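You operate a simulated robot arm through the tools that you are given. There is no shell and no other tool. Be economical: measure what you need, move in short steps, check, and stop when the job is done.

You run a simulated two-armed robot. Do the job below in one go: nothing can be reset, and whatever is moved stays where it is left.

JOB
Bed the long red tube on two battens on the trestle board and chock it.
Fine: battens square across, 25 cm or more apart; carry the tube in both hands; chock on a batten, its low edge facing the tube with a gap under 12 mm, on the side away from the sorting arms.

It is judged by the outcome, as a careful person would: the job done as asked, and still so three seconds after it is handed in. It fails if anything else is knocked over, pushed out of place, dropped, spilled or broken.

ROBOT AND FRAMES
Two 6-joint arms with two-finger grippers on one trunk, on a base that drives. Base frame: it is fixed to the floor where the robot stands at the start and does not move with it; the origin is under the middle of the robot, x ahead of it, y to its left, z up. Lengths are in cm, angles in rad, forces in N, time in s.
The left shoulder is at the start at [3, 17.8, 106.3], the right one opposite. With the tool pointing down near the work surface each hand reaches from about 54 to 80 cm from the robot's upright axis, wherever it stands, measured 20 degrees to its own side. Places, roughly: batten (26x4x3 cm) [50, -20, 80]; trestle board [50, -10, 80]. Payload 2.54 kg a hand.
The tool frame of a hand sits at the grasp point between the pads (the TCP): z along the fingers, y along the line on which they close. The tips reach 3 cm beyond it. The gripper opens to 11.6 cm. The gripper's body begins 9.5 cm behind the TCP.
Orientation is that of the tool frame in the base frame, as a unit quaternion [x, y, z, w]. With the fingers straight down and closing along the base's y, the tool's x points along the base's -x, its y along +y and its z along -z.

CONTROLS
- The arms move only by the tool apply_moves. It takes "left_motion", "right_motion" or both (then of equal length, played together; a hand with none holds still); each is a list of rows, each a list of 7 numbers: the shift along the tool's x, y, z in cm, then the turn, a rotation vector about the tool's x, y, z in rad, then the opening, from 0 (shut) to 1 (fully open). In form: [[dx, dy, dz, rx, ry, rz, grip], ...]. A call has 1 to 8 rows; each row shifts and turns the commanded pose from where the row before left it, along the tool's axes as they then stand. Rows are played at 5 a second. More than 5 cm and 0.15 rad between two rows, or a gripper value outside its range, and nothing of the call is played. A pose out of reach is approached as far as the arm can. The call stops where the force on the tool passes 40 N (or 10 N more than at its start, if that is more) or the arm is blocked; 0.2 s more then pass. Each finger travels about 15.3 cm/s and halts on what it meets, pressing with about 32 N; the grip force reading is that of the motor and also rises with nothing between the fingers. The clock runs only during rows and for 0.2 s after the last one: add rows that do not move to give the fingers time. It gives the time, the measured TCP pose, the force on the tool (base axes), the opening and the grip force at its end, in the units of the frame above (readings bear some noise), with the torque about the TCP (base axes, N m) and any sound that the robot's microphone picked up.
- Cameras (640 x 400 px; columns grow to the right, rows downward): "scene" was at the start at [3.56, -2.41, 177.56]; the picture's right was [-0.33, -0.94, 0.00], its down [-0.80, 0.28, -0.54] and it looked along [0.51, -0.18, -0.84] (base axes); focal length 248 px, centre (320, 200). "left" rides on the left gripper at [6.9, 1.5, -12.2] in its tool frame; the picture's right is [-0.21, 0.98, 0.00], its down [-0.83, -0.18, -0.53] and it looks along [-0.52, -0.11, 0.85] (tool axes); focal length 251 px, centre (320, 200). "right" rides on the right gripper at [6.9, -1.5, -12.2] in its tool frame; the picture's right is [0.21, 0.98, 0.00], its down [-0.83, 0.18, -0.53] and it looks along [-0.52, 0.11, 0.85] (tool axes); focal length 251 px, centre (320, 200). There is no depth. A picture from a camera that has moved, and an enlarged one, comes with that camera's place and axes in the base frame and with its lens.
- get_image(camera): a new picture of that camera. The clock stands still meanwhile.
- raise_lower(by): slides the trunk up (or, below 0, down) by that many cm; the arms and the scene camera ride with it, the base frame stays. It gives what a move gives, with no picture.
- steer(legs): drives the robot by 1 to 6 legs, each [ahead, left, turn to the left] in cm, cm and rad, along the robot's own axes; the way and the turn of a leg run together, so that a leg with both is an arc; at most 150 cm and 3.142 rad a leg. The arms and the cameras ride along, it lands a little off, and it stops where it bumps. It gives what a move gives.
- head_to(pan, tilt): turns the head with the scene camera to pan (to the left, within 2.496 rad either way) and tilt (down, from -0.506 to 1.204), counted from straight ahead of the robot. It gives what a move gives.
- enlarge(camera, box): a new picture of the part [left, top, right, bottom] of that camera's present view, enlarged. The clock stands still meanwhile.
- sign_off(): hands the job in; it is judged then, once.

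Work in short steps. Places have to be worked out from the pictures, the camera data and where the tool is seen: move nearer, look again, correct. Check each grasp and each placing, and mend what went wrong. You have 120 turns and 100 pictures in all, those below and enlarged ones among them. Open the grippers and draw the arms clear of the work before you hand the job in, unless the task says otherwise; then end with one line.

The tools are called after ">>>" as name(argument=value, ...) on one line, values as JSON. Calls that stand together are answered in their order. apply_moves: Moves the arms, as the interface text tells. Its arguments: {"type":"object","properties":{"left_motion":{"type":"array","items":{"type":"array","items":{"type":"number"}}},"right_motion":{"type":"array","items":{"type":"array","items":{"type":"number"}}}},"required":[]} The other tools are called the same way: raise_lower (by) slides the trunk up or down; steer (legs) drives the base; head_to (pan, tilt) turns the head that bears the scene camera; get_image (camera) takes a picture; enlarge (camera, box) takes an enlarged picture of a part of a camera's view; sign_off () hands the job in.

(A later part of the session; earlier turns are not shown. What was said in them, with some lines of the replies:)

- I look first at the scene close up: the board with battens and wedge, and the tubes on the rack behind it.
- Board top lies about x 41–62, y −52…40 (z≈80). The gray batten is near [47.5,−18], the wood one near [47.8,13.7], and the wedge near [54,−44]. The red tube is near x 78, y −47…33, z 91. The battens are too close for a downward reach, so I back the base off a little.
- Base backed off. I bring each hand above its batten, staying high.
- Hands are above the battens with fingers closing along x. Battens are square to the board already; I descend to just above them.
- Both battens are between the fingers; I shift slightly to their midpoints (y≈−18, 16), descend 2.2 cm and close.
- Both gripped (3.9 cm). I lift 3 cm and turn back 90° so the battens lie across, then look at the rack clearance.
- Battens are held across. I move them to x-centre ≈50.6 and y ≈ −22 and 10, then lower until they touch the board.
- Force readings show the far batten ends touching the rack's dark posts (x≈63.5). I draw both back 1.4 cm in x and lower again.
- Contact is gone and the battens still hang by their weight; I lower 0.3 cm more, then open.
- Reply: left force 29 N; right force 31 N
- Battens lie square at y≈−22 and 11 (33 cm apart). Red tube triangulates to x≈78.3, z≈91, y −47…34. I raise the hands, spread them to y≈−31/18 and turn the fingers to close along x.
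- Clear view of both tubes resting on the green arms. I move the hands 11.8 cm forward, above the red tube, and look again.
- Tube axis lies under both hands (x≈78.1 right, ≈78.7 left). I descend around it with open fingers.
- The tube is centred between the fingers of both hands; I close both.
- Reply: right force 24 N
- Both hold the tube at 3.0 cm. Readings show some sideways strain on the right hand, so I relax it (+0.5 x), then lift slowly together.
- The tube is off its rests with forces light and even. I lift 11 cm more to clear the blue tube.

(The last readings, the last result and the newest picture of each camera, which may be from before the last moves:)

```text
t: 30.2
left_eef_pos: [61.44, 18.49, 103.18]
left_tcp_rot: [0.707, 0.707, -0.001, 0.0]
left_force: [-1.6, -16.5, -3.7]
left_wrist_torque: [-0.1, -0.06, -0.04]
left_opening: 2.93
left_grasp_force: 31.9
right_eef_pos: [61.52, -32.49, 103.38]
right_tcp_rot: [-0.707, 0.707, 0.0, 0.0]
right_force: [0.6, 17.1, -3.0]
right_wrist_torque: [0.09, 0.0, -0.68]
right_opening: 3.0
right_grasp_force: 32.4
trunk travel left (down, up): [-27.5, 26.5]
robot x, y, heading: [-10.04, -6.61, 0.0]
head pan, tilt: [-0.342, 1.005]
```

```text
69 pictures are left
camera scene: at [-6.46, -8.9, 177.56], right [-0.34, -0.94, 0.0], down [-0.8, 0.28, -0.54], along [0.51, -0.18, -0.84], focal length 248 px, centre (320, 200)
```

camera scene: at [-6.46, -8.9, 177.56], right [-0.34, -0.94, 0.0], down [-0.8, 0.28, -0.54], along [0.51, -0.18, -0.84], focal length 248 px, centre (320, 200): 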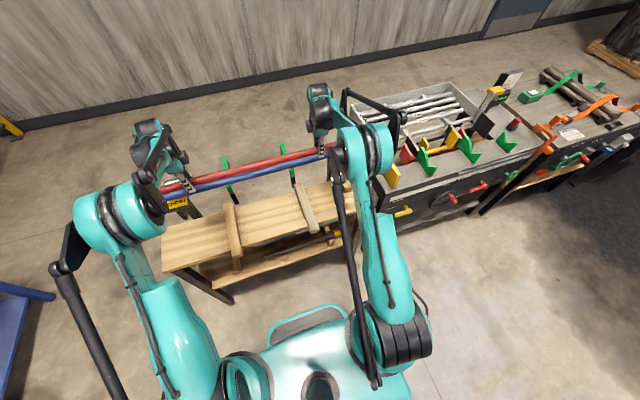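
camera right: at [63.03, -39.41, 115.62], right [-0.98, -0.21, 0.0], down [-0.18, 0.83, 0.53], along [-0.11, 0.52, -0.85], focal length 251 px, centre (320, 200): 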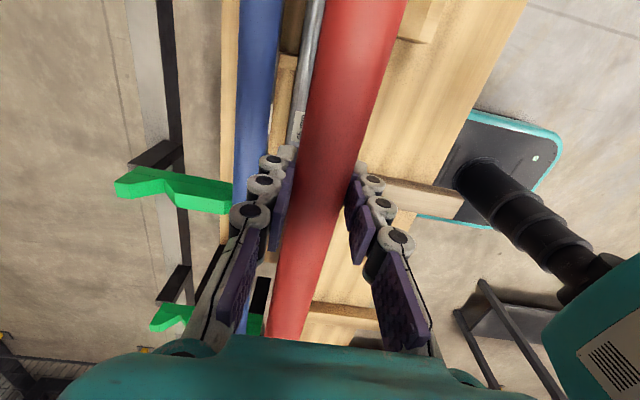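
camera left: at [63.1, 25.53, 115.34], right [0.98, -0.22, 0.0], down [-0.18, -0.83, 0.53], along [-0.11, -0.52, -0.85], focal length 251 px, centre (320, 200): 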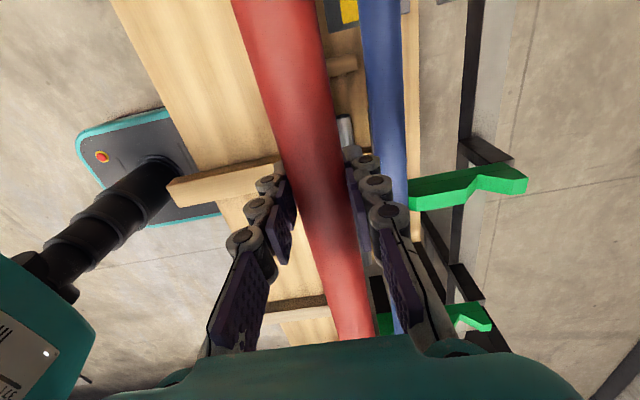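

Tube is held clear above the board. The wedge sits at x≈51.5–58 at y≈−44, so I'll lay the tube at x≈47.5 to stay clear of it and leave room for the chock on the near side. I relax the slight tension and move back 14 cm.

>>> apply_moves(right_motion=[[-0.2, 2, 0, 0, 0, 0, 0], [0, 2.4, 0, 0, 0, 0, 0], [0, 2.4, 0, 0, 0, 0, 0], [0, 2.4, 0, 0, 0, 0, 0], [0, 2.4, 0, 0, 0, 0, 0], [0, 2.4, 0, 0, 0, 0, 0], [0, 0, 0, 0, 0, 0, 0]], left_motion=[[-0.2, -2, 0, 0, 0, 0, 0], [0, -2.4, 0, 0, 0, 0, 0], [0, -2.4, 0, 0, 0, 0, 0], [0, -2.4, 0, 0, 0, 0, 0], [0, -2.4, 0, 0, 0, 0, 0], [0, -2.4, 0, 0, 0, 0, 0], [0, 0, 0, 0, 0, 0, 0]])

>>> apply_moves(right_motion=[[0, 0, 2.5, 0, 0, 0, 0], [0, 0, 2.5, 0, 0, 0, 0], [0, 0, 2.5, 0, 0, 0, 0], [0, 0, 2.5, 0, 0, 0, 0], [0, 0, 2, 0, 0, 0, 0], [0, 0, 0, 0, 0, 0, 0]], left_motion=[[0, 0, 2.5, 0, 0, 0, 0], [0, 0, 2.5, 0, 0, 0, 0], [0, 0, 2.5, 0, 0, 0, 0], [0, 0, 2.5, 0, 0, 0, 0], [0, 0, 2, 0, 0, 0, 0], [0, 0, 0, 0, 0, 0, 0]])

>>> get_image(camera="right")

>>> get_image(camera="left")

```text
t: 31.8
left_eef_pos: [47.5, 18.44, 103.11]
left_tcp_rot: [0.707, 0.707, 0.001, -0.001]
left_force: [0.1, 27.7, -3.5]
left_wrist_torque: [0.03, 0.02, -0.07]
left_opening: 2.92
left_grasp_force: 32.1
right_eef_pos: [47.51, -32.28, 103.26]
right_tcp_rot: [-0.707, 0.708, -0.001, -0.002]
right_force: [0.5, -27.6, -3.8]
right_wrist_torque: [-0.3, 0.02, 0.01]
right_opening: 2.99
right_grasp_force: 32.3
trunk travel left (down, up): [-27.5, 26.5]
robot x, y, heading: [-10.07, -6.79, -0.002]
head pan, tilt: [-0.342, 1.005]
```

```text
t: 33.2
left_eef_pos: [47.81, 18.28, 91.2]
left_tcp_rot: [0.708, 0.706, -0.001, 0.0]
left_force: [-1.5, 12.8, -3.8]
left_wrist_torque: [0.37, -0.1, -0.37]
left_opening: 2.92
left_grasp_force: 31.9
right_eef_pos: [47.37, -32.26, 91.22]
right_tcp_rot: [0.707, -0.707, -0.001, 0.0]
right_force: [2.0, -12.3, -4.1]
right_wrist_torque: [-0.67, 0.11, -0.65]
right_opening: 3.01
right_grasp_force: 32.0
trunk travel left (down, up): [-27.5, 26.5]
robot x, y, heading: [-10.22, -6.65, -0.002]
head pan, tilt: [-0.342, 1.005]
```

```text
68 pictures are left
camera right: at [48.97, -39.16, 103.48], right [-0.98, -0.21, 0.0], down [-0.18, 0.83, 0.53], along [-0.12, 0.52, -0.85], focal length 251 px, centre (320, 200)
```

right: 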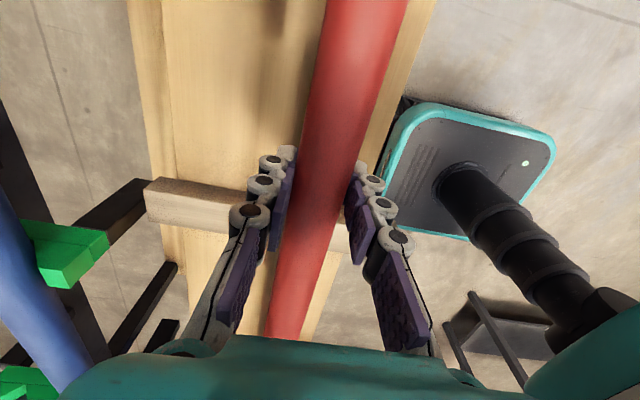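

```text
67 pictures are left
camera left: at [49.36, 25.31, 103.31], right [0.98, -0.22, 0.0], down [-0.18, -0.82, 0.54], along [-0.12, -0.52, -0.84], focal length 251 px, centre (320, 200)
```

left: 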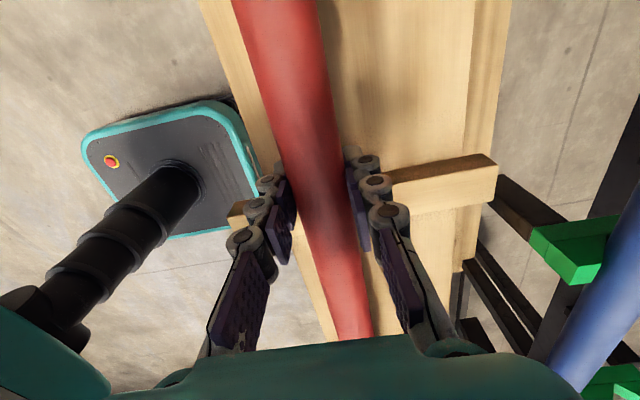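

Forces are fine. I level the tube in x, lower to about 85.8, then creep down until the load shifts to the battens.

>>> apply_moves(right_motion=[[0.07, -0.1, 1.8, 0, 0, 0, 0], [0, 0, 1.8, 0, 0, 0, 0], [0, 0, 1.6, 0, 0, 0, 0], [0, 0, 0.3, 0, 0, 0, 0], [0, 0, 0, 0, 0, 0, 0]], left_motion=[[0.07, -0.2, 1.8, 0, 0, 0, 0], [0, 0, 1.8, 0, 0, 0, 0], [0, 0, 1.6, 0, 0, 0, 0], [0, 0, 0.3, 0, 0, 0, 0], [0, 0, 0, 0, 0, 0, 0]])

>>> get_image(camera="right")

>>> get_image(camera="left")

```text
t: 34.4
left_eef_pos: [47.48, 18.2, 85.54]
left_tcp_rot: [0.708, 0.706, -0.001, 0.0]
left_force: [2.3, -4.0, -2.1]
left_wrist_torque: [-0.48, 0.0, 0.35]
left_opening: 2.94
left_grasp_force: 32.1
right_eef_pos: [47.63, -32.25, 85.85]
right_tcp_rot: [0.708, -0.706, -0.001, 0.0]
right_force: [-2.0, 4.4, -4.2]
right_wrist_torque: [-0.28, 0.02, 0.81]
right_opening: 3.0
right_grasp_force: 32.0
trunk travel left (down, up): [-27.5, 26.5]
robot x, y, heading: [-9.82, -6.34, -0.001]
head pan, tilt: [-0.342, 1.005]
```

```text
66 pictures are left
camera right: at [49.18, -39.22, 97.97], right [-0.98, -0.22, 0.0], down [-0.18, 0.82, 0.54], along [-0.12, 0.52, -0.84], focal length 251 px, centre (320, 200)
```

right: 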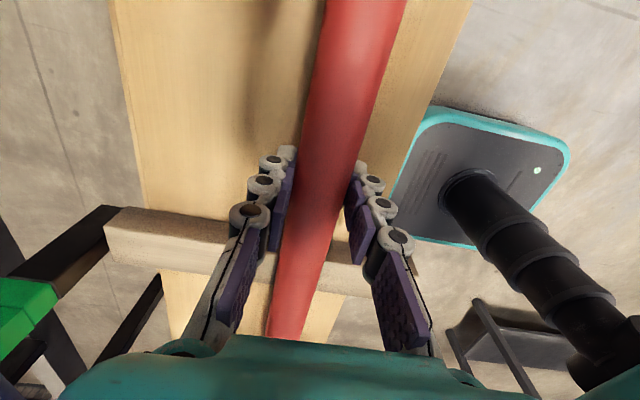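

```text
65 pictures are left
camera left: at [49.08, 25.27, 97.72], right [0.98, -0.22, 0.0], down [-0.18, -0.82, 0.54], along [-0.12, -0.52, -0.84], focal length 251 px, centre (320, 200)
```

left: 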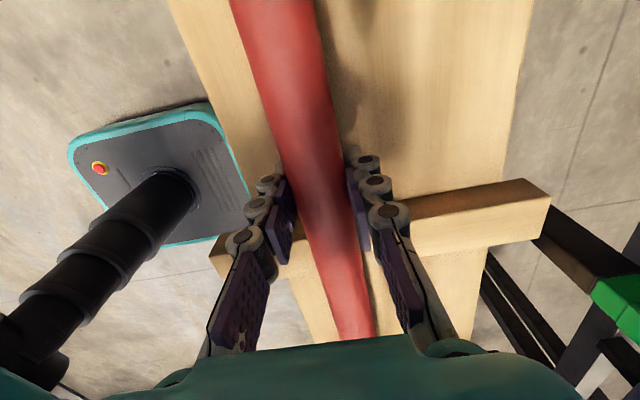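

Not yet touching (forces still negative). I creep 0.25 cm at a time.

>>> apply_moves(right_motion=[[0, 0, 0.25, 0, 0, 0, 0], [0, 0, 0, 0, 0, 0, 0], [0, 0, 0.25, 0, 0, 0, 0], [0, 0, 0, 0, 0, 0, 0]], left_motion=[[0, 0, 0.25, 0, 0, 0, 0], [0, 0, 0, 0, 0, 0, 0], [0, 0, 0.25, 0, 0, 0, 0], [0, 0, 0, 0, 0, 0, 0]])

```text
t: 35.4
left_eef_pos: [47.42, 18.42, 85.1]
left_tcp_rot: [0.707, 0.707, -0.001, 0.002]
left_force: [2.3, -22.2, -2.1]
left_wrist_torque: [-0.28, -0.04, 0.33]
left_opening: 2.95
left_grasp_force: 32.4
right_eef_pos: [47.54, -32.37, 85.34]
right_tcp_rot: [0.708, -0.706, -0.001, -0.001]
right_force: [-1.1, 22.5, -4.8]
right_wrist_torque: [-0.03, 0.04, 0.71]
right_opening: 3.0
right_grasp_force: 32.3
trunk travel left (down, up): [-27.5, 26.5]
robot x, y, heading: [-9.98, -6.38, 0.004]
head pan, tilt: [-0.342, 1.005]
```

>>> apply_moves(right_motion=[[-0.05, 0, 0.25, 0, 0, 0, 0], [0, 0, 0, 0, 0, 0, 0], [0, 0, 0.2, 0, 0, 0, 0], [0, 0, 0, 0, 0, 0, 0]], left_motion=[[-0.05, 0, 0.2, 0, 0, 0, 0], [0, 0, 0, 0, 0, 0, 0], [0, 0, 0.1, 0, 0, 0, 0], [0, 0, 0, 0, 0, 0, 0]])

```text
t: 36.4
left_eef_pos: [47.31, 18.43, 84.79]
left_tcp_rot: [0.707, 0.707, -0.001, 0.001]
left_force: [1.6, -19.0, 4.2]
left_wrist_torque: [-0.64, 0.03, 0.18]
left_opening: 2.93
left_grasp_force: 31.8
right_eef_pos: [47.57, -32.4, 84.94]
right_tcp_rot: [-0.707, 0.708, 0.0, 0.0]
right_force: [1.8, 17.3, 5.7]
right_wrist_torque: [0.01, -0.13, 0.15]
right_opening: 3.14
right_grasp_force: 32.1
trunk travel left (down, up): [-27.5, 26.5]
robot x, y, heading: [-9.71, -6.64, -0.002]
head pan, tilt: [-0.342, 1.005]
```

Contact on both battens (about +5 N each). I relax the pull along y, then open a bit and look.

>>> apply_moves(right_motion=[[-0.12, 0, 0, 0, 0, 0, 0], [0, 0, 0, 0, 0, 0, 0.2], [0, 0, 0, 0, 0, 0, 0.3], [0, 0, 0, 0, 0, 0, 0.36], [0, 0, 0, 0, 0, 0, 0.45], [0, 0, 0, 0, 0, 0, 0.5], [0, 0, 0, 0, 0, 0, 0.5]], left_motion=[[-0.12, 0, 0, 0, 0, 0, 0], [0, 0, 0, 0, 0, 0, 0.2], [0, 0, 0, 0, 0, 0, 0.3], [0, 0, 0, 0, 0, 0, 0.36], [0, 0, 0, 0, 0, 0, 0.45], [0, 0, 0, 0, 0, 0, 0.5], [0, 0, 0, 0, 0, 0, 0.5]])

>>> get_image(camera="right")

>>> get_image(camera="left")

```text
t: 38.0
left_eef_pos: [47.43, 18.31, 84.81]
left_tcp_rot: [0.707, 0.707, 0.0, 0.0]
left_force: [-0.4, -0.6, -0.7]
left_wrist_torque: [0.0, 0.01, -0.03]
left_opening: 5.79
left_grasp_force: 0.0
right_eef_pos: [47.56, -32.16, 84.96]
right_tcp_rot: [-0.707, 0.707, 0.001, 0.0]
right_force: [0.0, 0.3, -0.2]
right_wrist_torque: [-0.02, 0.01, -0.04]
right_opening: 5.78
right_grasp_force: 0.1
trunk travel left (down, up): [-27.5, 26.5]
robot x, y, heading: [-10.46, -6.57, 0.004]
head pan, tilt: [-0.342, 1.005]
```

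```text
64 pictures are left
camera right: at [49.16, -39.15, 97.17], right [-0.98, -0.21, 0.0], down [-0.18, 0.83, 0.53], along [-0.11, 0.52, -0.85], focal length 251 px, centre (320, 200)
```

right: 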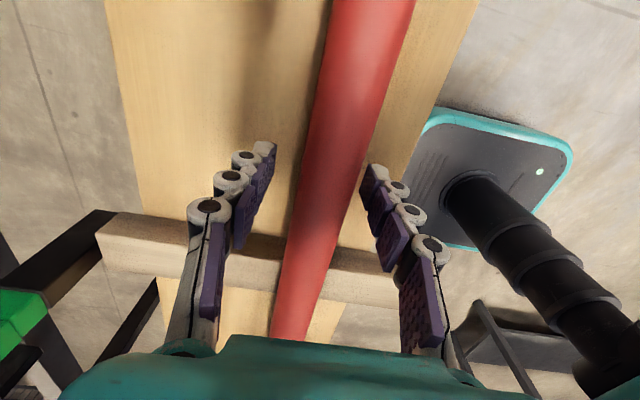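

```text
63 pictures are left
camera left: at [48.96, 25.21, 96.97], right [0.98, -0.22, 0.0], down [-0.18, -0.83, 0.53], along [-0.12, -0.52, -0.85], focal length 251 px, centre (320, 200)
```

left: 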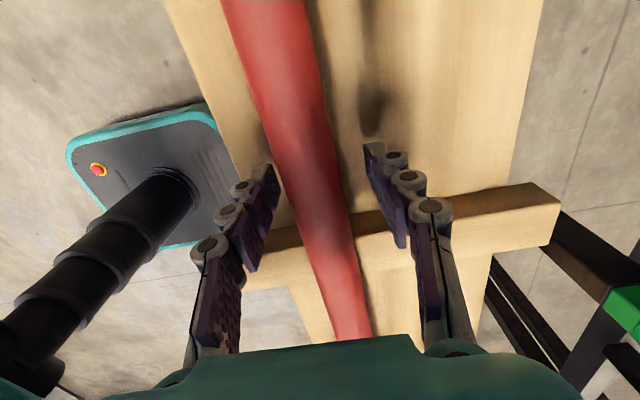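

The tube shifted a few mm toward −x as the fingers opened. I wait a second and check whether it is at rest.

>>> apply_moves(right_motion=[[0, 0, 0, 0, 0, 0, 0.5], [0, 0, 0, 0, 0, 0, 0.5], [0, 0, 0, 0, 0, 0, 0.5], [0, 0, 0, 0, 0, 0, 0.5], [0, 0, 0, 0, 0, 0, 0.5]])

>>> get_image(camera="right")

>>> get_image(camera="left")

```text
t: 39.2
left_eef_pos: [47.5, 18.29, 84.8]
left_tcp_rot: [0.708, 0.706, -0.001, 0.001]
left_force: [0.2, -0.1, -0.4]
left_wrist_torque: [0.02, -0.04, -0.01]
left_opening: 5.78
left_grasp_force: 0.0
right_eef_pos: [47.67, -32.28, 84.99]
right_tcp_rot: [0.707, -0.707, 0.0, -0.001]
right_force: [1.0, 0.4, -0.2]
right_wrist_torque: [0.03, 0.0, -0.06]
right_opening: 5.79
right_grasp_force: 0.0
trunk travel left (down, up): [-27.5, 26.5]
robot x, y, heading: [-10.05, -6.82, 0.002]
head pan, tilt: [-0.342, 1.005]
```

```text
62 pictures are left
camera right: at [49.16, -39.15, 97.17], right [-0.98, -0.21, 0.0], down [-0.18, 0.83, 0.53], along [-0.11, 0.52, -0.85], focal length 251 px, centre (320, 200)
```

right: 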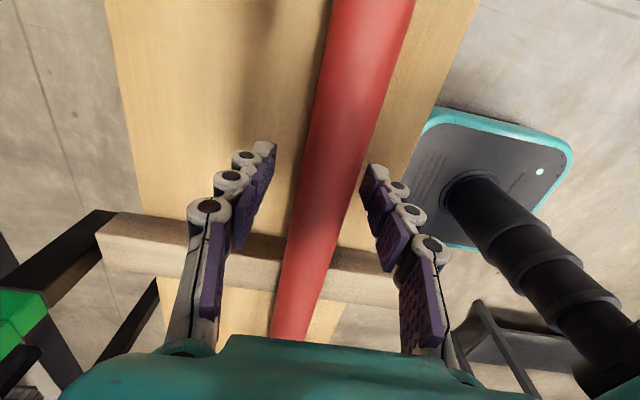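

```text
61 pictures are left
camera left: at [48.97, 25.21, 96.97], right [0.98, -0.22, 0.0], down [-0.18, -0.83, 0.53], along [-0.12, -0.52, -0.85], focal length 251 px, centre (320, 200)
```

left: 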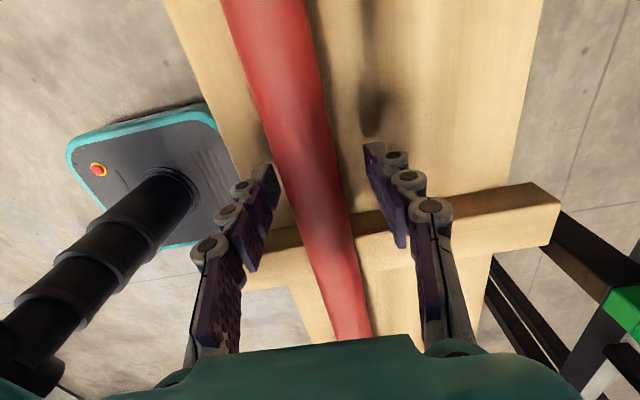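

The tube is at rest (x≈47). The left hand stays as a loose guard around it; I lift the right hand, turn it back and go over the wedge.

>>> apply_moves(right_motion=[[0, 0, -4, 0, 0, 0, 0.5], [0, 0, -4, 0, 0, 0, 0.5], [0, 0, -4, 0, 0, 0, 0.5], [0, 0, -4, 0, 0, 0, 0.5], [0, 0, 0, 0, 0, 0.1428, 0.6], [0, 0, 0, 0, 0, 0.1428, 0.7], [0, 0, 0, 0, 0, 0.1428, 0.7], [0, 0, 0, 0, 0, 0.1428, 0.7]])

>>> apply_moves(right_motion=[[0, 0, 0, 0, 0, 0.1428, 0.7], [0, 0, 0, 0, 0, 0.1428, 0.7], [0, 0, 0, 0, 0, 0.1428, 0.7], [0, 0, 0, 0, 0, 0.1428, 0.7], [0, 0, 0, 0, 0, 0.1428, 0.7], [0, 0, 0, 0, 0, 0.1428, 0.7], [0, 0, 0, 0, 0, 0.1428, 0.7]])

>>> apply_moves(right_motion=[[-2, -3, 0, 0, 0, 0, 0.7], [-2, -3, 0, 0, 0, 0, 0.7], [-2, -3, 0, 0, 0, 0, 0.7], [-1.5, -2.5, 0, 0, 0, 0, 0.7], [0, 0, 0, 0, 0, 0, 0.7]])

>>> get_image(camera="right")

```text
t: 41.0
left_eef_pos: [47.39, 18.31, 84.8]
left_tcp_rot: [0.707, 0.707, 0.001, 0.0]
left_force: [-0.3, 0.0, 0.4]
left_wrist_torque: [-0.01, 0.01, 0.01]
left_opening: 5.82
left_grasp_force: 0.0
right_eef_pos: [47.64, -32.18, 101.01]
right_tcp_rot: [-0.479, 0.878, 0.0, 0.0]
right_force: [-0.1, 0.5, 1.1]
right_wrist_torque: [-0.03, -0.04, 0.03]
right_opening: 8.12
right_grasp_force: 0.1
trunk travel left (down, up): [-27.5, 26.5]
robot x, y, heading: [-10.0, -6.61, 0.0]
head pan, tilt: [-0.342, 1.005]
```

```text
t: 42.6
left_eef_pos: [47.36, 18.31, 84.87]
left_tcp_rot: [0.707, 0.707, 0.0, 0.001]
left_force: [-0.4, -0.5, -0.5]
left_wrist_torque: [0.01, 0.0, 0.03]
left_opening: 5.79
left_grasp_force: 0.0
right_eef_pos: [47.59, -32.13, 100.98]
right_tcp_rot: [0.001, 1.0, 0.001, 0.0]
right_force: [-0.2, 0.0, -0.7]
right_wrist_torque: [0.0, 0.02, 0.02]
right_opening: 8.14
right_grasp_force: 0.1
trunk travel left (down, up): [-27.5, 26.5]
robot x, y, heading: [-9.86, -6.96, 0.003]
head pan, tilt: [-0.342, 1.005]
```

```text
t: 43.8
left_eef_pos: [47.42, 18.34, 84.88]
left_tcp_rot: [0.707, 0.707, 0.0, 0.0]
left_force: [0.0, 0.4, -0.2]
left_wrist_torque: [-0.02, 0.01, 0.03]
left_opening: 5.81
left_grasp_force: 0.0
right_eef_pos: [55.19, -43.75, 101.01]
right_tcp_rot: [0.001, 1.0, 0.0, 0.0]
right_force: [0.1, -0.8, 0.2]
right_wrist_torque: [0.02, 0.01, 0.02]
right_opening: 8.11
right_grasp_force: 0.0
trunk travel left (down, up): [-27.5, 26.5]
robot x, y, heading: [-10.22, -6.76, -0.002]
head pan, tilt: [-0.342, 1.005]
```

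```text
60 pictures are left
camera right: at [48.44, -45.21, 113.19], right [-0.21, 0.98, 0.0], down [0.83, 0.18, 0.53], along [0.52, 0.12, -0.85], focal length 251 px, centre (320, 200)
```

right: 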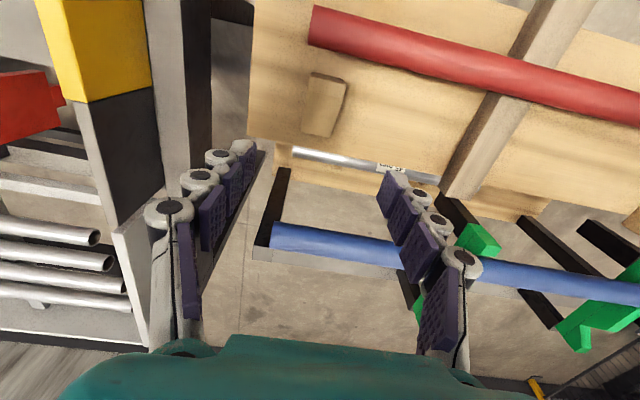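

I zoom on the wedge to fix its outline and slope direction.

>>> enlarge(camera="right", box=[250, 40, 410, 140])

```text
4.00 times, centred on (330, 90) of right
camera zoom: at [48.44, -45.21, 113.19], right [-0.21, 0.98, 0.0], down [0.83, 0.18, 0.53], along [0.52, 0.12, -0.85], focal length 1006 px, centre (280, 640)
```

zoom: 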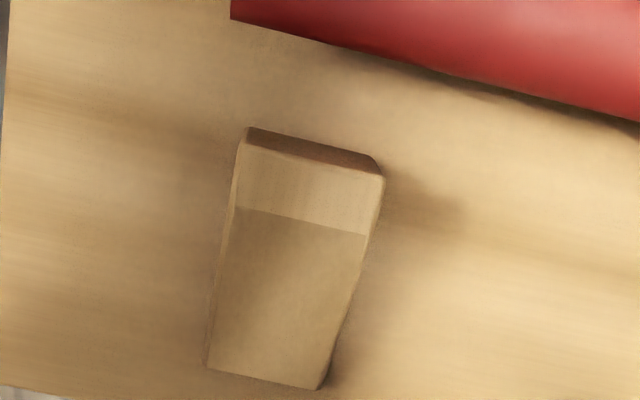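

The wedge spans x 51.5–58.8, y −45.3…−41.5, with its high end toward −x and low edge toward +x, which is the orientation needed. I descend over it.

>>> apply_moves(right_motion=[[0.7, 0.2, 3.5, 0, 0, 0, 0.7], [0.7, 0.2, 3.5, 0, 0, 0, 0.7], [0, 0, 3.5, 0, 0, 0, 0.7], [0, 0, 3.5, 0, 0, 0, 0.7], [0, 0, 1, 0, 0, 0, 0.7], [0, 0, 0, 0, 0, 0, 0.7]])

>>> get_image(camera="right")

```text
t: 45.2
left_eef_pos: [47.37, 18.2, 84.79]
left_tcp_rot: [0.707, 0.707, 0.0, 0.0]
left_force: [-0.7, -0.3, -0.6]
left_wrist_torque: [0.01, 0.01, 0.01]
left_opening: 5.83
left_grasp_force: 0.0
right_eef_pos: [53.76, -43.48, 85.83]
right_tcp_rot: [0.0, 1.0, 0.0, 0.001]
right_force: [-0.4, 0.1, 0.2]
right_wrist_torque: [0.01, 0.01, 0.0]
right_opening: 8.14
right_grasp_force: 0.2
trunk travel left (down, up): [-27.5, 26.5]
robot x, y, heading: [-9.67, -6.56, 0.001]
head pan, tilt: [-0.342, 1.005]
```

```text
58 pictures are left
camera right: at [46.91, -44.93, 98.09], right [-0.21, 0.98, 0.0], down [0.83, 0.18, 0.53], along [0.52, 0.12, -0.85], focal length 251 px, centre (320, 200)
```

right: 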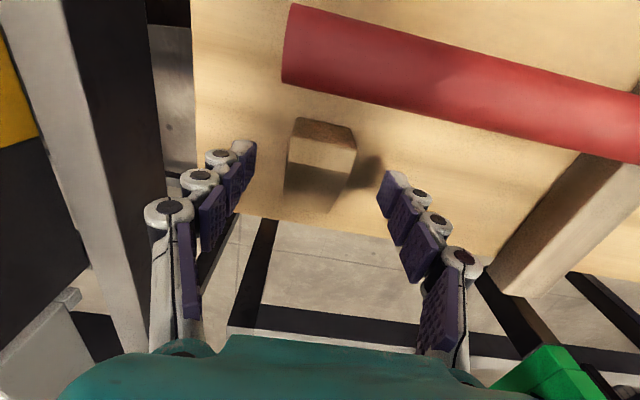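

The wedge is centred between the fingers; I go down 2 cm more and close.

>>> apply_moves(right_motion=[[0, 0, 1, 0, 0, 0, 0.7], [0, 0, 1, 0, 0, 0, 0.7], [0, 0, 0, 0, 0, 0, 0.5], [0, 0, 0, 0, 0, 0, 0.35], [0, 0, 0, 0, 0, 0, 0.2], [0, 0, 0, 0, 0, 0, 0], [0, 0, 0, 0, 0, 0, 0]])

>>> get_image(camera="right")

```text
t: 46.8
left_eef_pos: [47.44, 18.25, 84.77]
left_tcp_rot: [0.707, 0.707, -0.001, 0.0]
left_force: [-0.1, 0.5, -0.2]
left_wrist_torque: [-0.06, -0.03, -0.03]
left_opening: 5.77
left_grasp_force: 0.0
right_eef_pos: [53.76, -43.47, 83.92]
right_tcp_rot: [0.0, 1.0, 0.0, 0.0]
right_force: [-1.0, 0.2, 1.5]
right_wrist_torque: [0.0, 0.02, 0.0]
right_opening: 3.88
right_grasp_force: 31.8
trunk travel left (down, up): [-27.5, 26.5]
robot x, y, heading: [-9.92, -6.6, 0.001]
head pan, tilt: [-0.342, 1.005]
```

```text
57 pictures are left
camera right: at [46.82, -44.87, 96.12], right [-0.21, 0.98, 0.0], down [0.83, 0.18, 0.53], along [0.52, 0.12, -0.85], focal length 251 px, centre (320, 200)
```

right: 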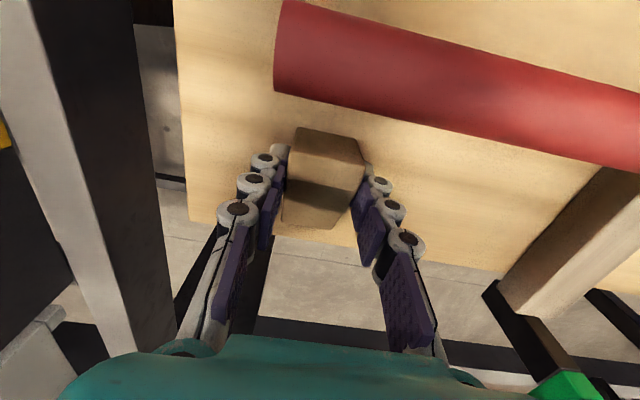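

Wedge gripped (3.9 cm). I lift it 12 cm and check it hangs true, with a look at the tube over the gray batten.

>>> apply_moves(right_motion=[[0, 0, -2, 0, 0, 0, 0], [0, 0, -2.5, 0, 0, 0, 0], [0, 0, -2.5, 0, 0, 0, 0], [0, 0, -2.5, 0, 0, 0, 0], [0, 0, -2.5, 0, 0, 0, 0], [0, 0, 0, 0, 0, 0, 0]])

>>> get_image(camera="right")

```text
t: 48.2
left_eef_pos: [47.49, 18.26, 84.81]
left_tcp_rot: [0.707, 0.708, 0.0, -0.001]
left_force: [1.2, 0.6, 0.6]
left_wrist_torque: [-0.01, -0.01, 0.01]
left_opening: 5.81
left_grasp_force: 0.0
right_eef_pos: [53.79, -43.27, 95.87]
right_tcp_rot: [0.0, 1.0, 0.0, 0.0]
right_force: [-1.0, 0.8, -1.2]
right_wrist_torque: [-0.02, -0.03, -0.01]
right_opening: 3.84
right_grasp_force: 31.9
trunk travel left (down, up): [-27.5, 26.5]
robot x, y, heading: [-9.91, -6.41, 0.002]
head pan, tilt: [-0.342, 1.005]
```

```text
56 pictures are left
camera right: at [46.93, -44.78, 108.1], right [-0.21, 0.98, 0.0], down [0.83, 0.18, 0.53], along [0.52, 0.12, -0.85], focal length 251 px, centre (320, 200)
```

right: 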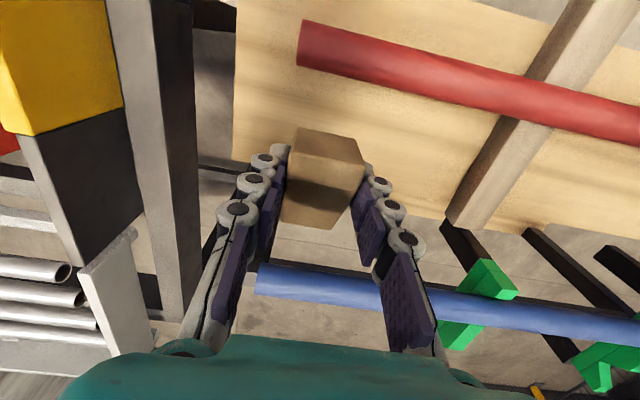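

The tube axis is ≈46.8 at the gray batten. Placing the chock needs TCP x≈40, too close for this base position. I lift the left hand clear (straight up) and back the base off 7 cm.

>>> apply_moves(left_motion=[[0, 0, 0, 0, 0, 0, 0.6], [0, 0, -2, 0, 0, 0, 0.6], [0, 0, -3, 0, 0, 0, 0.6], [0, 0, -4, 0, 0, 0, 0.6], [0, 0, -4, 0, 0, 0, 0.6], [0, 0, -4, 0, 0, 0, 0.6]], right_motion=[[0, 0, 0, 0, 0, 0, 0], [0, 0, -1, 0, 0, 0, 0], [0, 0, -1, 0, 0, 0, 0], [0, 0, -1, 0, 0, 0, 0], [0, 0, -1, 0, 0, 0, 0], [0, 0, 0, 0, 0, 0, 0]])

>>> steer(legs=[[-8, 0, 0]])

>>> get_image(camera="right")

>>> get_image(camera="left")

```text
t: 49.6
left_eef_pos: [47.43, 18.43, 101.9]
left_tcp_rot: [0.707, 0.707, 0.0, 0.001]
left_force: [0.2, 0.7, -0.3]
left_wrist_torque: [0.01, 0.0, 0.02]
left_opening: 6.97
left_grasp_force: 0.1
right_eef_pos: [53.59, -43.29, 100.04]
right_tcp_rot: [0.0, 1.0, -0.001, 0.0]
right_force: [0.4, 0.2, -0.7]
right_wrist_torque: [0.02, 0.02, -0.02]
right_opening: 3.87
right_grasp_force: 32.5
trunk travel left (down, up): [-27.5, 26.5]
robot x, y, heading: [-10.09, -6.58, -0.005]
head pan, tilt: [-0.342, 1.005]
```

```text
t: 50.7
left_eef_pos: [39.38, 18.36, 101.81]
left_tcp_rot: [0.707, 0.707, 0.0, 0.001]
left_force: [-0.5, 0.7, -0.2]
left_wrist_torque: [0.01, -0.05, 0.02]
left_opening: 6.94
left_grasp_force: 0.1
right_eef_pos: [45.76, -43.12, 100.14]
right_tcp_rot: [-0.001, 1.0, 0.0, 0.001]
right_force: [0.0, 0.1, -0.1]
right_wrist_torque: [0.02, -0.06, 0.0]
right_opening: 3.87
right_grasp_force: 32.1
trunk travel left (down, up): [-27.5, 26.5]
robot x, y, heading: [-17.7, -6.43, 0.002]
head pan, tilt: [-0.342, 1.005]
```

```text
55 pictures are left
camera right: at [38.88, -44.69, 112.21], right [-0.22, 0.98, 0.0], down [0.82, 0.18, 0.54], along [0.52, 0.12, -0.84], focal length 251 px, centre (320, 200)
```

right: 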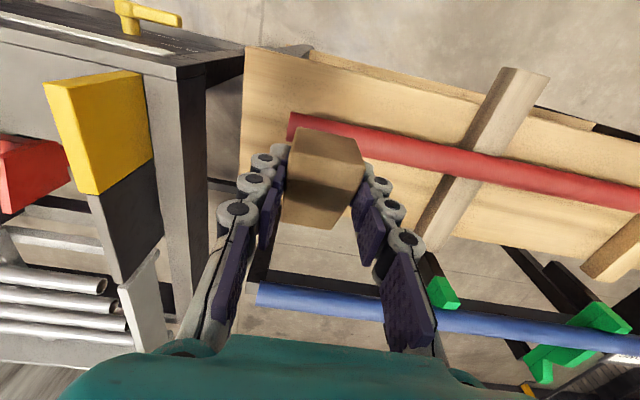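

```text
54 pictures are left
camera left: at [41.01, 25.35, 114.04], right [0.98, -0.21, 0.0], down [-0.18, -0.83, 0.53], along [-0.11, -0.52, -0.85], focal length 251 px, centre (320, 200)
```

left: 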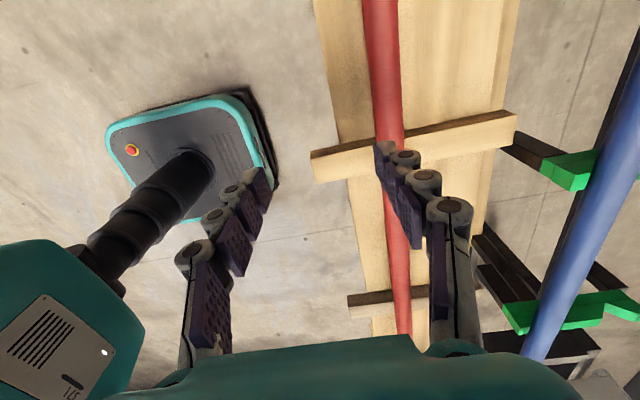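

Base is back; tube and battens are undisturbed. I bring the chock over the gray batten, on the robot side of the tube.

>>> apply_moves(right_motion=[[1.8, 4, 0, 0, 0, 0, 0], [1.8, 4, 0, 0, 0, 0, 0], [1.8, 4, 0, 0, 0, 0, 0], [1.8, 4, 0, 0, 0, 0, 0], [0, 4.7, 0, 0, 0, 0, 0], [0, 0, 4, 0, 0, 0, 0], [0, 0, 4, 0, 0, 0, 0], [0, 0, 0, 0, 0, 0, 0]])

>>> get_image(camera="right")

```text
t: 52.5
left_eef_pos: [39.62, 18.49, 101.75]
left_tcp_rot: [0.707, 0.707, 0.0, 0.0]
left_force: [-0.6, -0.2, -0.8]
left_wrist_torque: [0.03, -0.02, -0.01]
left_opening: 6.94
left_grasp_force: 0.0
right_eef_pos: [38.62, -22.63, 91.8]
right_tcp_rot: [0.0, 1.0, 0.0, 0.0]
right_force: [0.3, 0.8, -0.7]
right_wrist_torque: [0.02, -0.01, 0.01]
right_opening: 3.88
right_grasp_force: 32.0
trunk travel left (down, up): [-27.5, 26.5]
robot x, y, heading: [-17.34, -6.38, 0.005]
head pan, tilt: [-0.342, 1.005]
```

```text
53 pictures are left
camera right: at [31.66, -24.06, 103.9], right [-0.22, 0.98, 0.0], down [0.83, 0.18, 0.53], along [0.52, 0.12, -0.85], focal length 251 px, centre (320, 200)
```

right: 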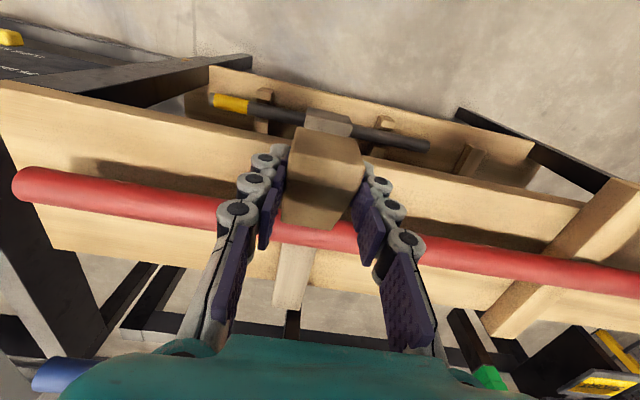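

I lower 3.4 cm so the chock is about 1 cm above the batten, then look enlarged at its low edge and the tube.

>>> apply_moves(right_motion=[[0, 0, 1.7, 0, 0, 0, 0], [0, 0, 1.7, 0, 0, 0, 0], [0, 0, 0, 0, 0, 0, 0]])

>>> enlarge(camera="right", box=[220, 100, 420, 330])

```text
t: 53.3
left_eef_pos: [39.59, 18.41, 101.8]
left_tcp_rot: [0.707, 0.708, 0.0, 0.0]
left_force: [0.1, -0.4, 0.2]
left_wrist_torque: [-0.01, -0.05, 0.02]
left_opening: 6.98
left_grasp_force: 0.0
right_eef_pos: [38.67, -22.64, 88.25]
right_tcp_rot: [0.0, 1.0, 0.0, 0.0]
right_force: [-0.1, -0.6, -1.1]
right_wrist_torque: [-0.03, -0.01, 0.01]
right_opening: 3.87
right_grasp_force: 31.8
trunk travel left (down, up): [-27.5, 26.5]
robot x, y, heading: [-17.81, -6.48, 0.002]
head pan, tilt: [-0.342, 1.005]
```

```text
1.74 times, centred on (320, 215) of right
camera zoom: at [31.81, -24.1, 100.49], right [-0.22, 0.98, 0.0], down [0.83, 0.18, 0.53], along [0.52, 0.12, -0.85], focal length 437 px, centre (320, 174)
```

zoom: 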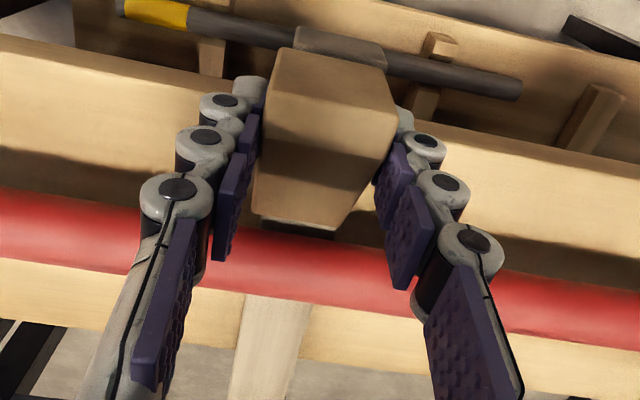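

Estimates: the chock toe is ≈4.7 cm ahead of the TCP and the tube face is ≈45.3. I move 1.2 cm forward, lower to near contact and look.

>>> apply_moves(right_motion=[[-1.2, 0, 0, 0, 0, 0, 0], [0, 0, 0.7, 0, 0, 0, 0], [0, 0, 0.4, 0, 0, 0, 0], [0, 0, 0, 0, 0, 0, 0]])

>>> enlarge(camera="right", box=[220, 100, 420, 330])

```text
t: 54.3
left_eef_pos: [39.52, 18.46, 101.86]
left_tcp_rot: [0.707, 0.707, 0.0, 0.0]
left_force: [0.0, 0.2, -0.3]
left_wrist_torque: [-0.03, 0.01, 0.01]
left_opening: 6.95
left_grasp_force: 0.0
right_eef_pos: [39.92, -22.53, 87.42]
right_tcp_rot: [-0.001, 1.0, 0.0, 0.0]
right_force: [0.1, 0.5, -0.3]
right_wrist_torque: [0.0, 0.01, -0.04]
right_opening: 3.87
right_grasp_force: 31.9
trunk travel left (down, up): [-27.5, 26.5]
robot x, y, heading: [-17.76, -6.55, -0.001]
head pan, tilt: [-0.342, 1.005]
```

```text
1.74 times, centred on (320, 215) of right
camera zoom: at [33.07, -24.03, 99.58], right [-0.22, 0.98, 0.0], down [0.83, 0.18, 0.53], along [0.52, 0.12, -0.85], focal length 437 px, centre (320, 174)
```

zoom: 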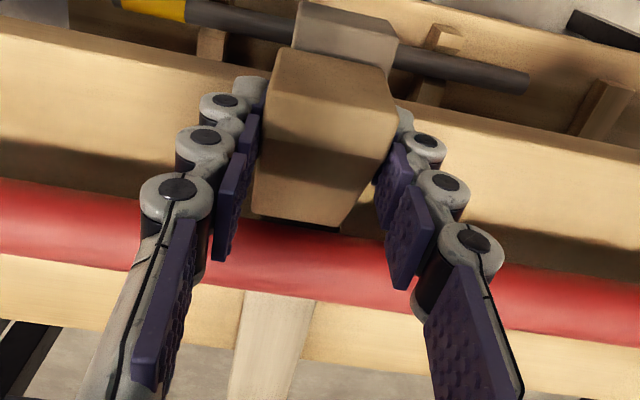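

Still unloaded; I creep down to contact.

>>> apply_moves(right_motion=[[0, 0, 0.2, 0, 0, 0, 0], [0, 0, 0.2, 0, 0, 0, 0], [0, 0, 0, 0, 0, 0, 0]])

```text
t: 55.1
left_eef_pos: [39.61, 18.42, 101.89]
left_tcp_rot: [0.706, 0.708, 0.0, -0.001]
left_force: [0.1, -0.2, 1.0]
left_wrist_torque: [0.01, 0.0, 0.02]
left_opening: 6.98
left_grasp_force: 0.0
right_eef_pos: [39.79, -22.53, 87.05]
right_tcp_rot: [-0.001, 1.0, 0.0, 0.0]
right_force: [0.0, 0.9, 0.1]
right_wrist_torque: [-0.01, -0.02, -0.02]
right_opening: 3.87
right_grasp_force: 32.0
trunk travel left (down, up): [-27.5, 26.5]
robot x, y, heading: [-17.73, -6.56, 0.0]
head pan, tilt: [-0.342, 1.005]
```

Almost touching. I look at the gap from the left hand's camera.

>>> enlarge(camera="left", box=[320, 250, 480, 350])

>>> enlarge(camera="right", box=[270, 170, 370, 235])

```text
4.00 times, centred on (400, 300) of left
camera zoom: at [41.15, 25.35, 113.96], right [0.98, -0.21, 0.0], down [-0.18, -0.83, 0.53], along [-0.11, -0.52, -0.85], focal length 1006 px, centre (0, -200)
```

zoom: 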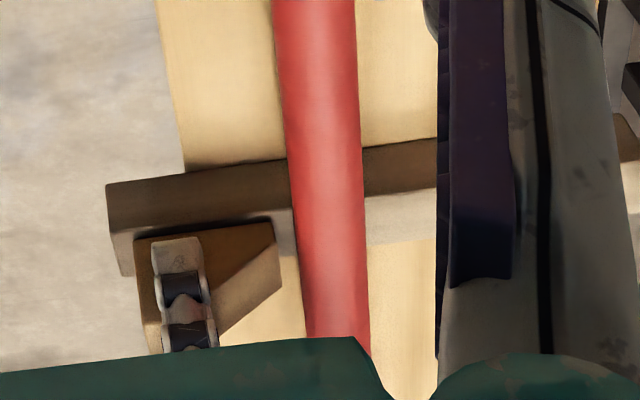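

```text
6.15 times, centred on (320, 202) of right
camera zoom: at [33.04, -24.02, 99.23], right [-0.22, 0.98, 0.0], down [0.83, 0.18, 0.53], along [0.52, 0.12, -0.85], focal length 1547 px, centre (320, 185)
```

zoom: 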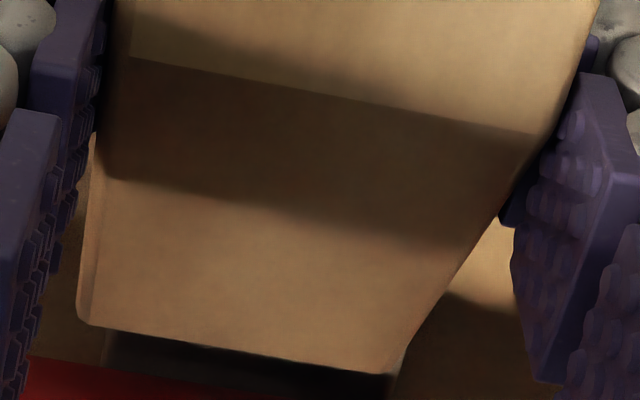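

From the left camera the toe is about 0.7 cm short of the tube's side, on the batten and square. I slide 0.8 cm forward and lower to contact.

>>> apply_moves(right_motion=[[-0.4, 0.2, 0, 0, 0, 0, 0], [-0.4, 0, 0, 0, 0, 0, 0], [0, 0, 0.15, 0, 0, 0, 0], [0, 0, 0, 0, 0, 0, 0]])

>>> enlarge(camera="left", box=[320, 250, 480, 350])

```text
t: 56.1
left_eef_pos: [39.61, 18.49, 101.87]
left_tcp_rot: [0.707, 0.707, 0.0, 0.001]
left_force: [0.2, 0.2, -0.3]
left_wrist_torque: [-0.02, 0.01, 0.02]
left_opening: 6.97
left_grasp_force: 0.1
right_eef_pos: [40.58, -22.21, 86.93]
right_tcp_rot: [-0.001, 1.0, 0.0, 0.0]
right_force: [0.7, -0.4, 6.4]
right_wrist_torque: [-0.02, -0.11, -0.01]
right_opening: 3.83
right_grasp_force: 32.5
trunk travel left (down, up): [-27.5, 26.5]
robot x, y, heading: [-18.14, -6.59, 0.002]
head pan, tilt: [-0.342, 1.005]
```

```text
4.00 times, centred on (400, 300) of left
camera zoom: at [41.12, 25.36, 113.98], right [0.98, -0.21, 0.0], down [-0.18, -0.83, 0.53], along [-0.11, -0.52, -0.85], focal length 1006 px, centre (0, -200)
```

zoom: 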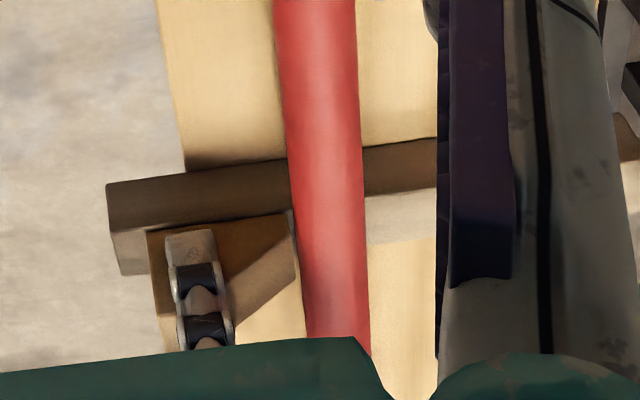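

Contact with the batten (6 N), and the toe lies right at the tube's flank with the tube unmoved. I release and lift straight up.

>>> apply_moves(right_motion=[[0, 0, 0, 0, 0, 0, 0.35], [0, 0, 0, 0, 0, 0, 0.5], [0, 0, 0, 0, 0, 0, 0.55], [0, 0, -2, 0, 0, 0, 0.55], [0, 0, -4, 0, 0, 0, 0.55], [0, 0, -4, 0, 0, 0, 0.55], [0, 0, -4, 0, 0, 0, 0.55], [0, 0, -4, 0, 0, 0, 0.55]])

>>> enlarge(camera="left", box=[320, 250, 480, 350])

>>> get_image(camera="right")

```text
t: 57.9
left_eef_pos: [39.44, 18.45, 101.81]
left_tcp_rot: [0.707, 0.707, 0.0, 0.001]
left_force: [0.2, -0.6, 0.0]
left_wrist_torque: [0.0, -0.05, 0.02]
left_opening: 6.96
left_grasp_force: 0.1
right_eef_pos: [40.32, -22.2, 104.69]
right_tcp_rot: [-0.001, 1.0, 0.0, 0.0]
right_force: [-0.4, -0.5, -0.1]
right_wrist_torque: [0.02, -0.04, -0.01]
right_opening: 6.39
right_grasp_force: 0.2
trunk travel left (down, up): [-27.5, 26.5]
robot x, y, heading: [-18.03, -6.34, 0.0]
head pan, tilt: [-0.342, 1.005]
```

```text
4.00 times, centred on (400, 300) of left
camera zoom: at [41.06, 25.35, 114.0], right [0.98, -0.21, 0.0], down [-0.18, -0.83, 0.53], along [-0.11, -0.52, -0.85], focal length 1006 px, centre (0, -200)
```

zoom: 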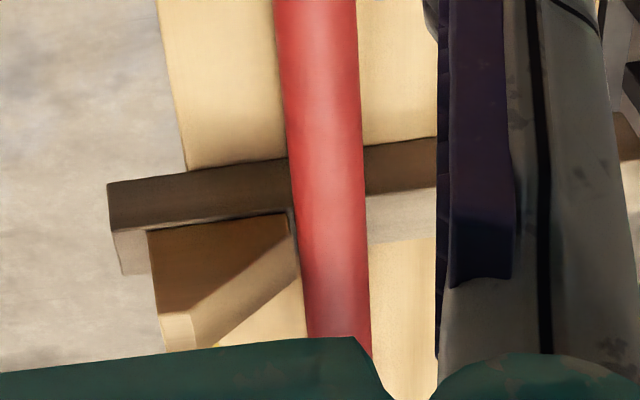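

```text
46 pictures are left
camera right: at [33.59, -23.76, 116.9], right [-0.22, 0.98, 0.0], down [0.83, 0.18, 0.53], along [0.52, 0.12, -0.85], focal length 251 px, centre (320, 200)
```

right: 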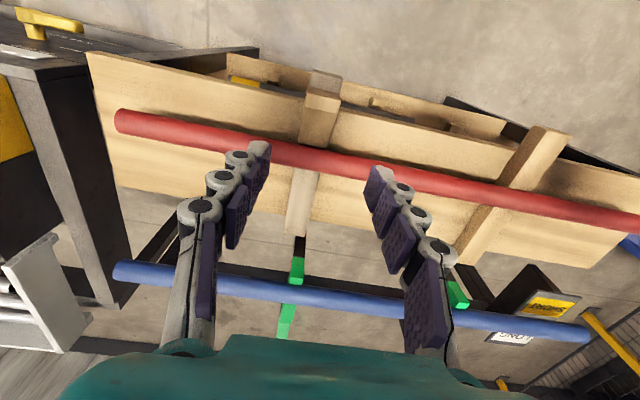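

Chock is in place and the tube unmoved. I drive back to draw the arms clear and take final looks at squareness and the rest.

>>> steer(legs=[[-15, 0, 0]])

>>> head_to(pan=0, tilt=0.9)

>>> get_image(camera="scene")

>>> enlarge(camera="right", box=[60, 0, 640, 300])

>>> get_image(camera="left")

```text
t: 59.2
left_eef_pos: [24.5, 18.49, 101.81]
left_tcp_rot: [0.707, 0.707, 0.0, 0.0]
left_force: [-0.4, -0.1, 0.6]
left_wrist_torque: [0.01, -0.03, -0.01]
left_opening: 6.98
left_grasp_force: 0.1
right_eef_pos: [25.53, -22.22, 104.72]
right_tcp_rot: [-0.001, 1.0, 0.0, 0.0]
right_force: [-0.8, 0.0, 0.2]
right_wrist_torque: [0.01, -0.03, 0.01]
right_opening: 6.37
right_grasp_force: 0.0
trunk travel left (down, up): [-27.5, 26.5]
robot x, y, heading: [-32.36, -6.68, 0.003]
head pan, tilt: [-0.342, 1.005]
```

```text
t: 60.1
left_eef_pos: [24.69, 18.47, 101.86]
left_tcp_rot: [0.706, 0.708, 0.001, -0.001]
left_force: [-0.3, -0.1, 1.3]
left_wrist_torque: [-0.01, 0.02, -0.04]
left_opening: 6.94
left_grasp_force: 0.0
right_eef_pos: [25.67, -22.19, 104.55]
right_tcp_rot: [-0.002, 1.0, 0.0, 0.0]
right_force: [0.6, 0.2, -0.7]
right_wrist_torque: [0.01, -0.01, -0.03]
right_opening: 6.39
right_grasp_force: 0.0
trunk travel left (down, up): [-27.5, 26.5]
robot x, y, heading: [-32.8, -6.65, 0.001]
head pan, tilt: [0.0, 0.901]
```

```text
45 pictures are left
camera scene: at [-28.15, -6.6, 178.31], right [0.0, -1.0, 0.0], down [-0.78, 0.0, -0.62], along [0.62, 0.0, -0.78], focal length 248 px, centre (320, 200)
```

scene: 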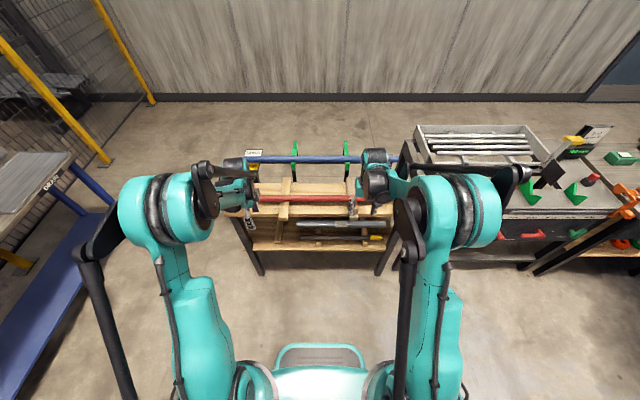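

```text
1.10 times, centred on (350, 150) of right
camera zoom: at [18.8, -23.75, 116.79], right [-0.22, 0.98, 0.0], down [0.83, 0.18, 0.53], along [0.52, 0.12, -0.85], focal length 277 px, centre (287, 255)
```

zoom: 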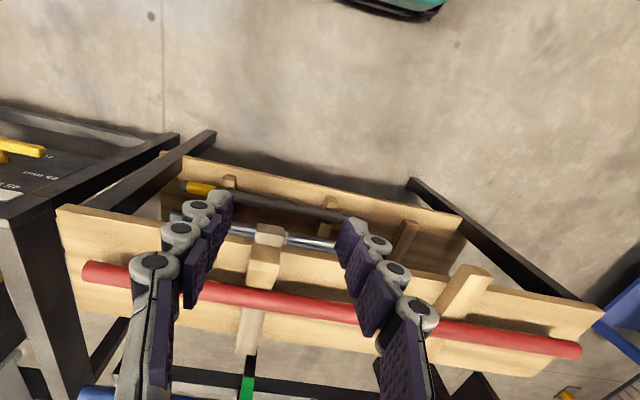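

```text
43 pictures are left
camera left: at [26.22, 25.37, 113.94], right [0.98, -0.21, 0.0], down [-0.18, -0.83, 0.53], along [-0.11, -0.52, -0.85], focal length 251 px, centre (320, 200)
```

left: 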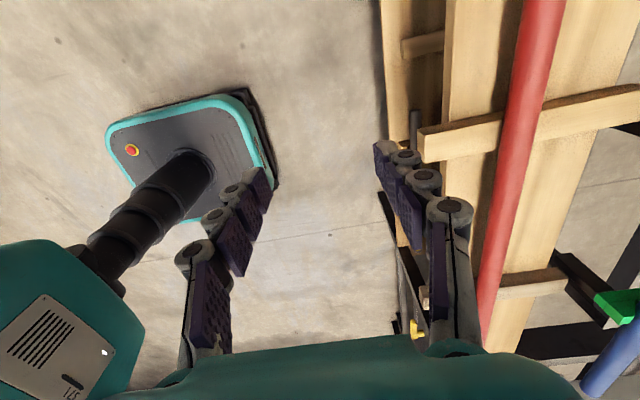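

I zoom the straight-on scene view to check batten squareness.

>>> enlarge(camera="scene", box=[235, 145, 400, 250])

```text
3.81 times, centred on (318, 198) of scene
camera zoom: at [-28.15, -6.6, 178.31], right [0.0, -1.0, 0.0], down [-0.78, 0.0, -0.62], along [0.62, 0.0, -0.78], focal length 945 px, centre (330, 210)
```

zoom: 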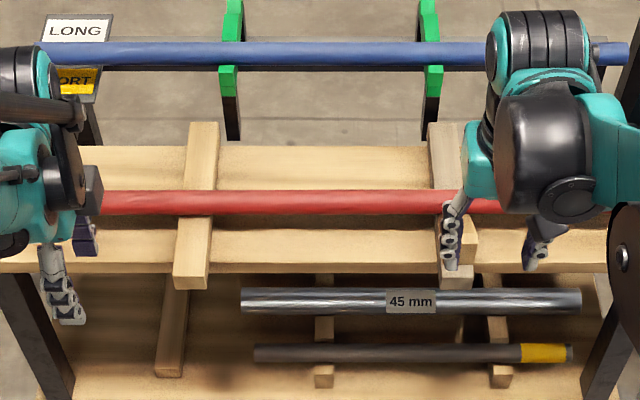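

Battens are within 1–2° of square and about 33 cm apart, the tube lies level across both, the chock is in place, and the blue tube and rack are undisturbed. The grippers are open and clear, so I hand in.

>>> sign_off()

```text
The job is handed in.
```

The red tube was carried in both hands and now rests on two battens set square across the board, about 33 cm apart. The chock is on the gray batten on the robot side, away from the sorting arms, low edge to the tube with a gap estimated at 6 mm. While I was setting the battens down, their far ends pressed briefly against the rack's posts (about 15 N); the later pictures show nothing moved.
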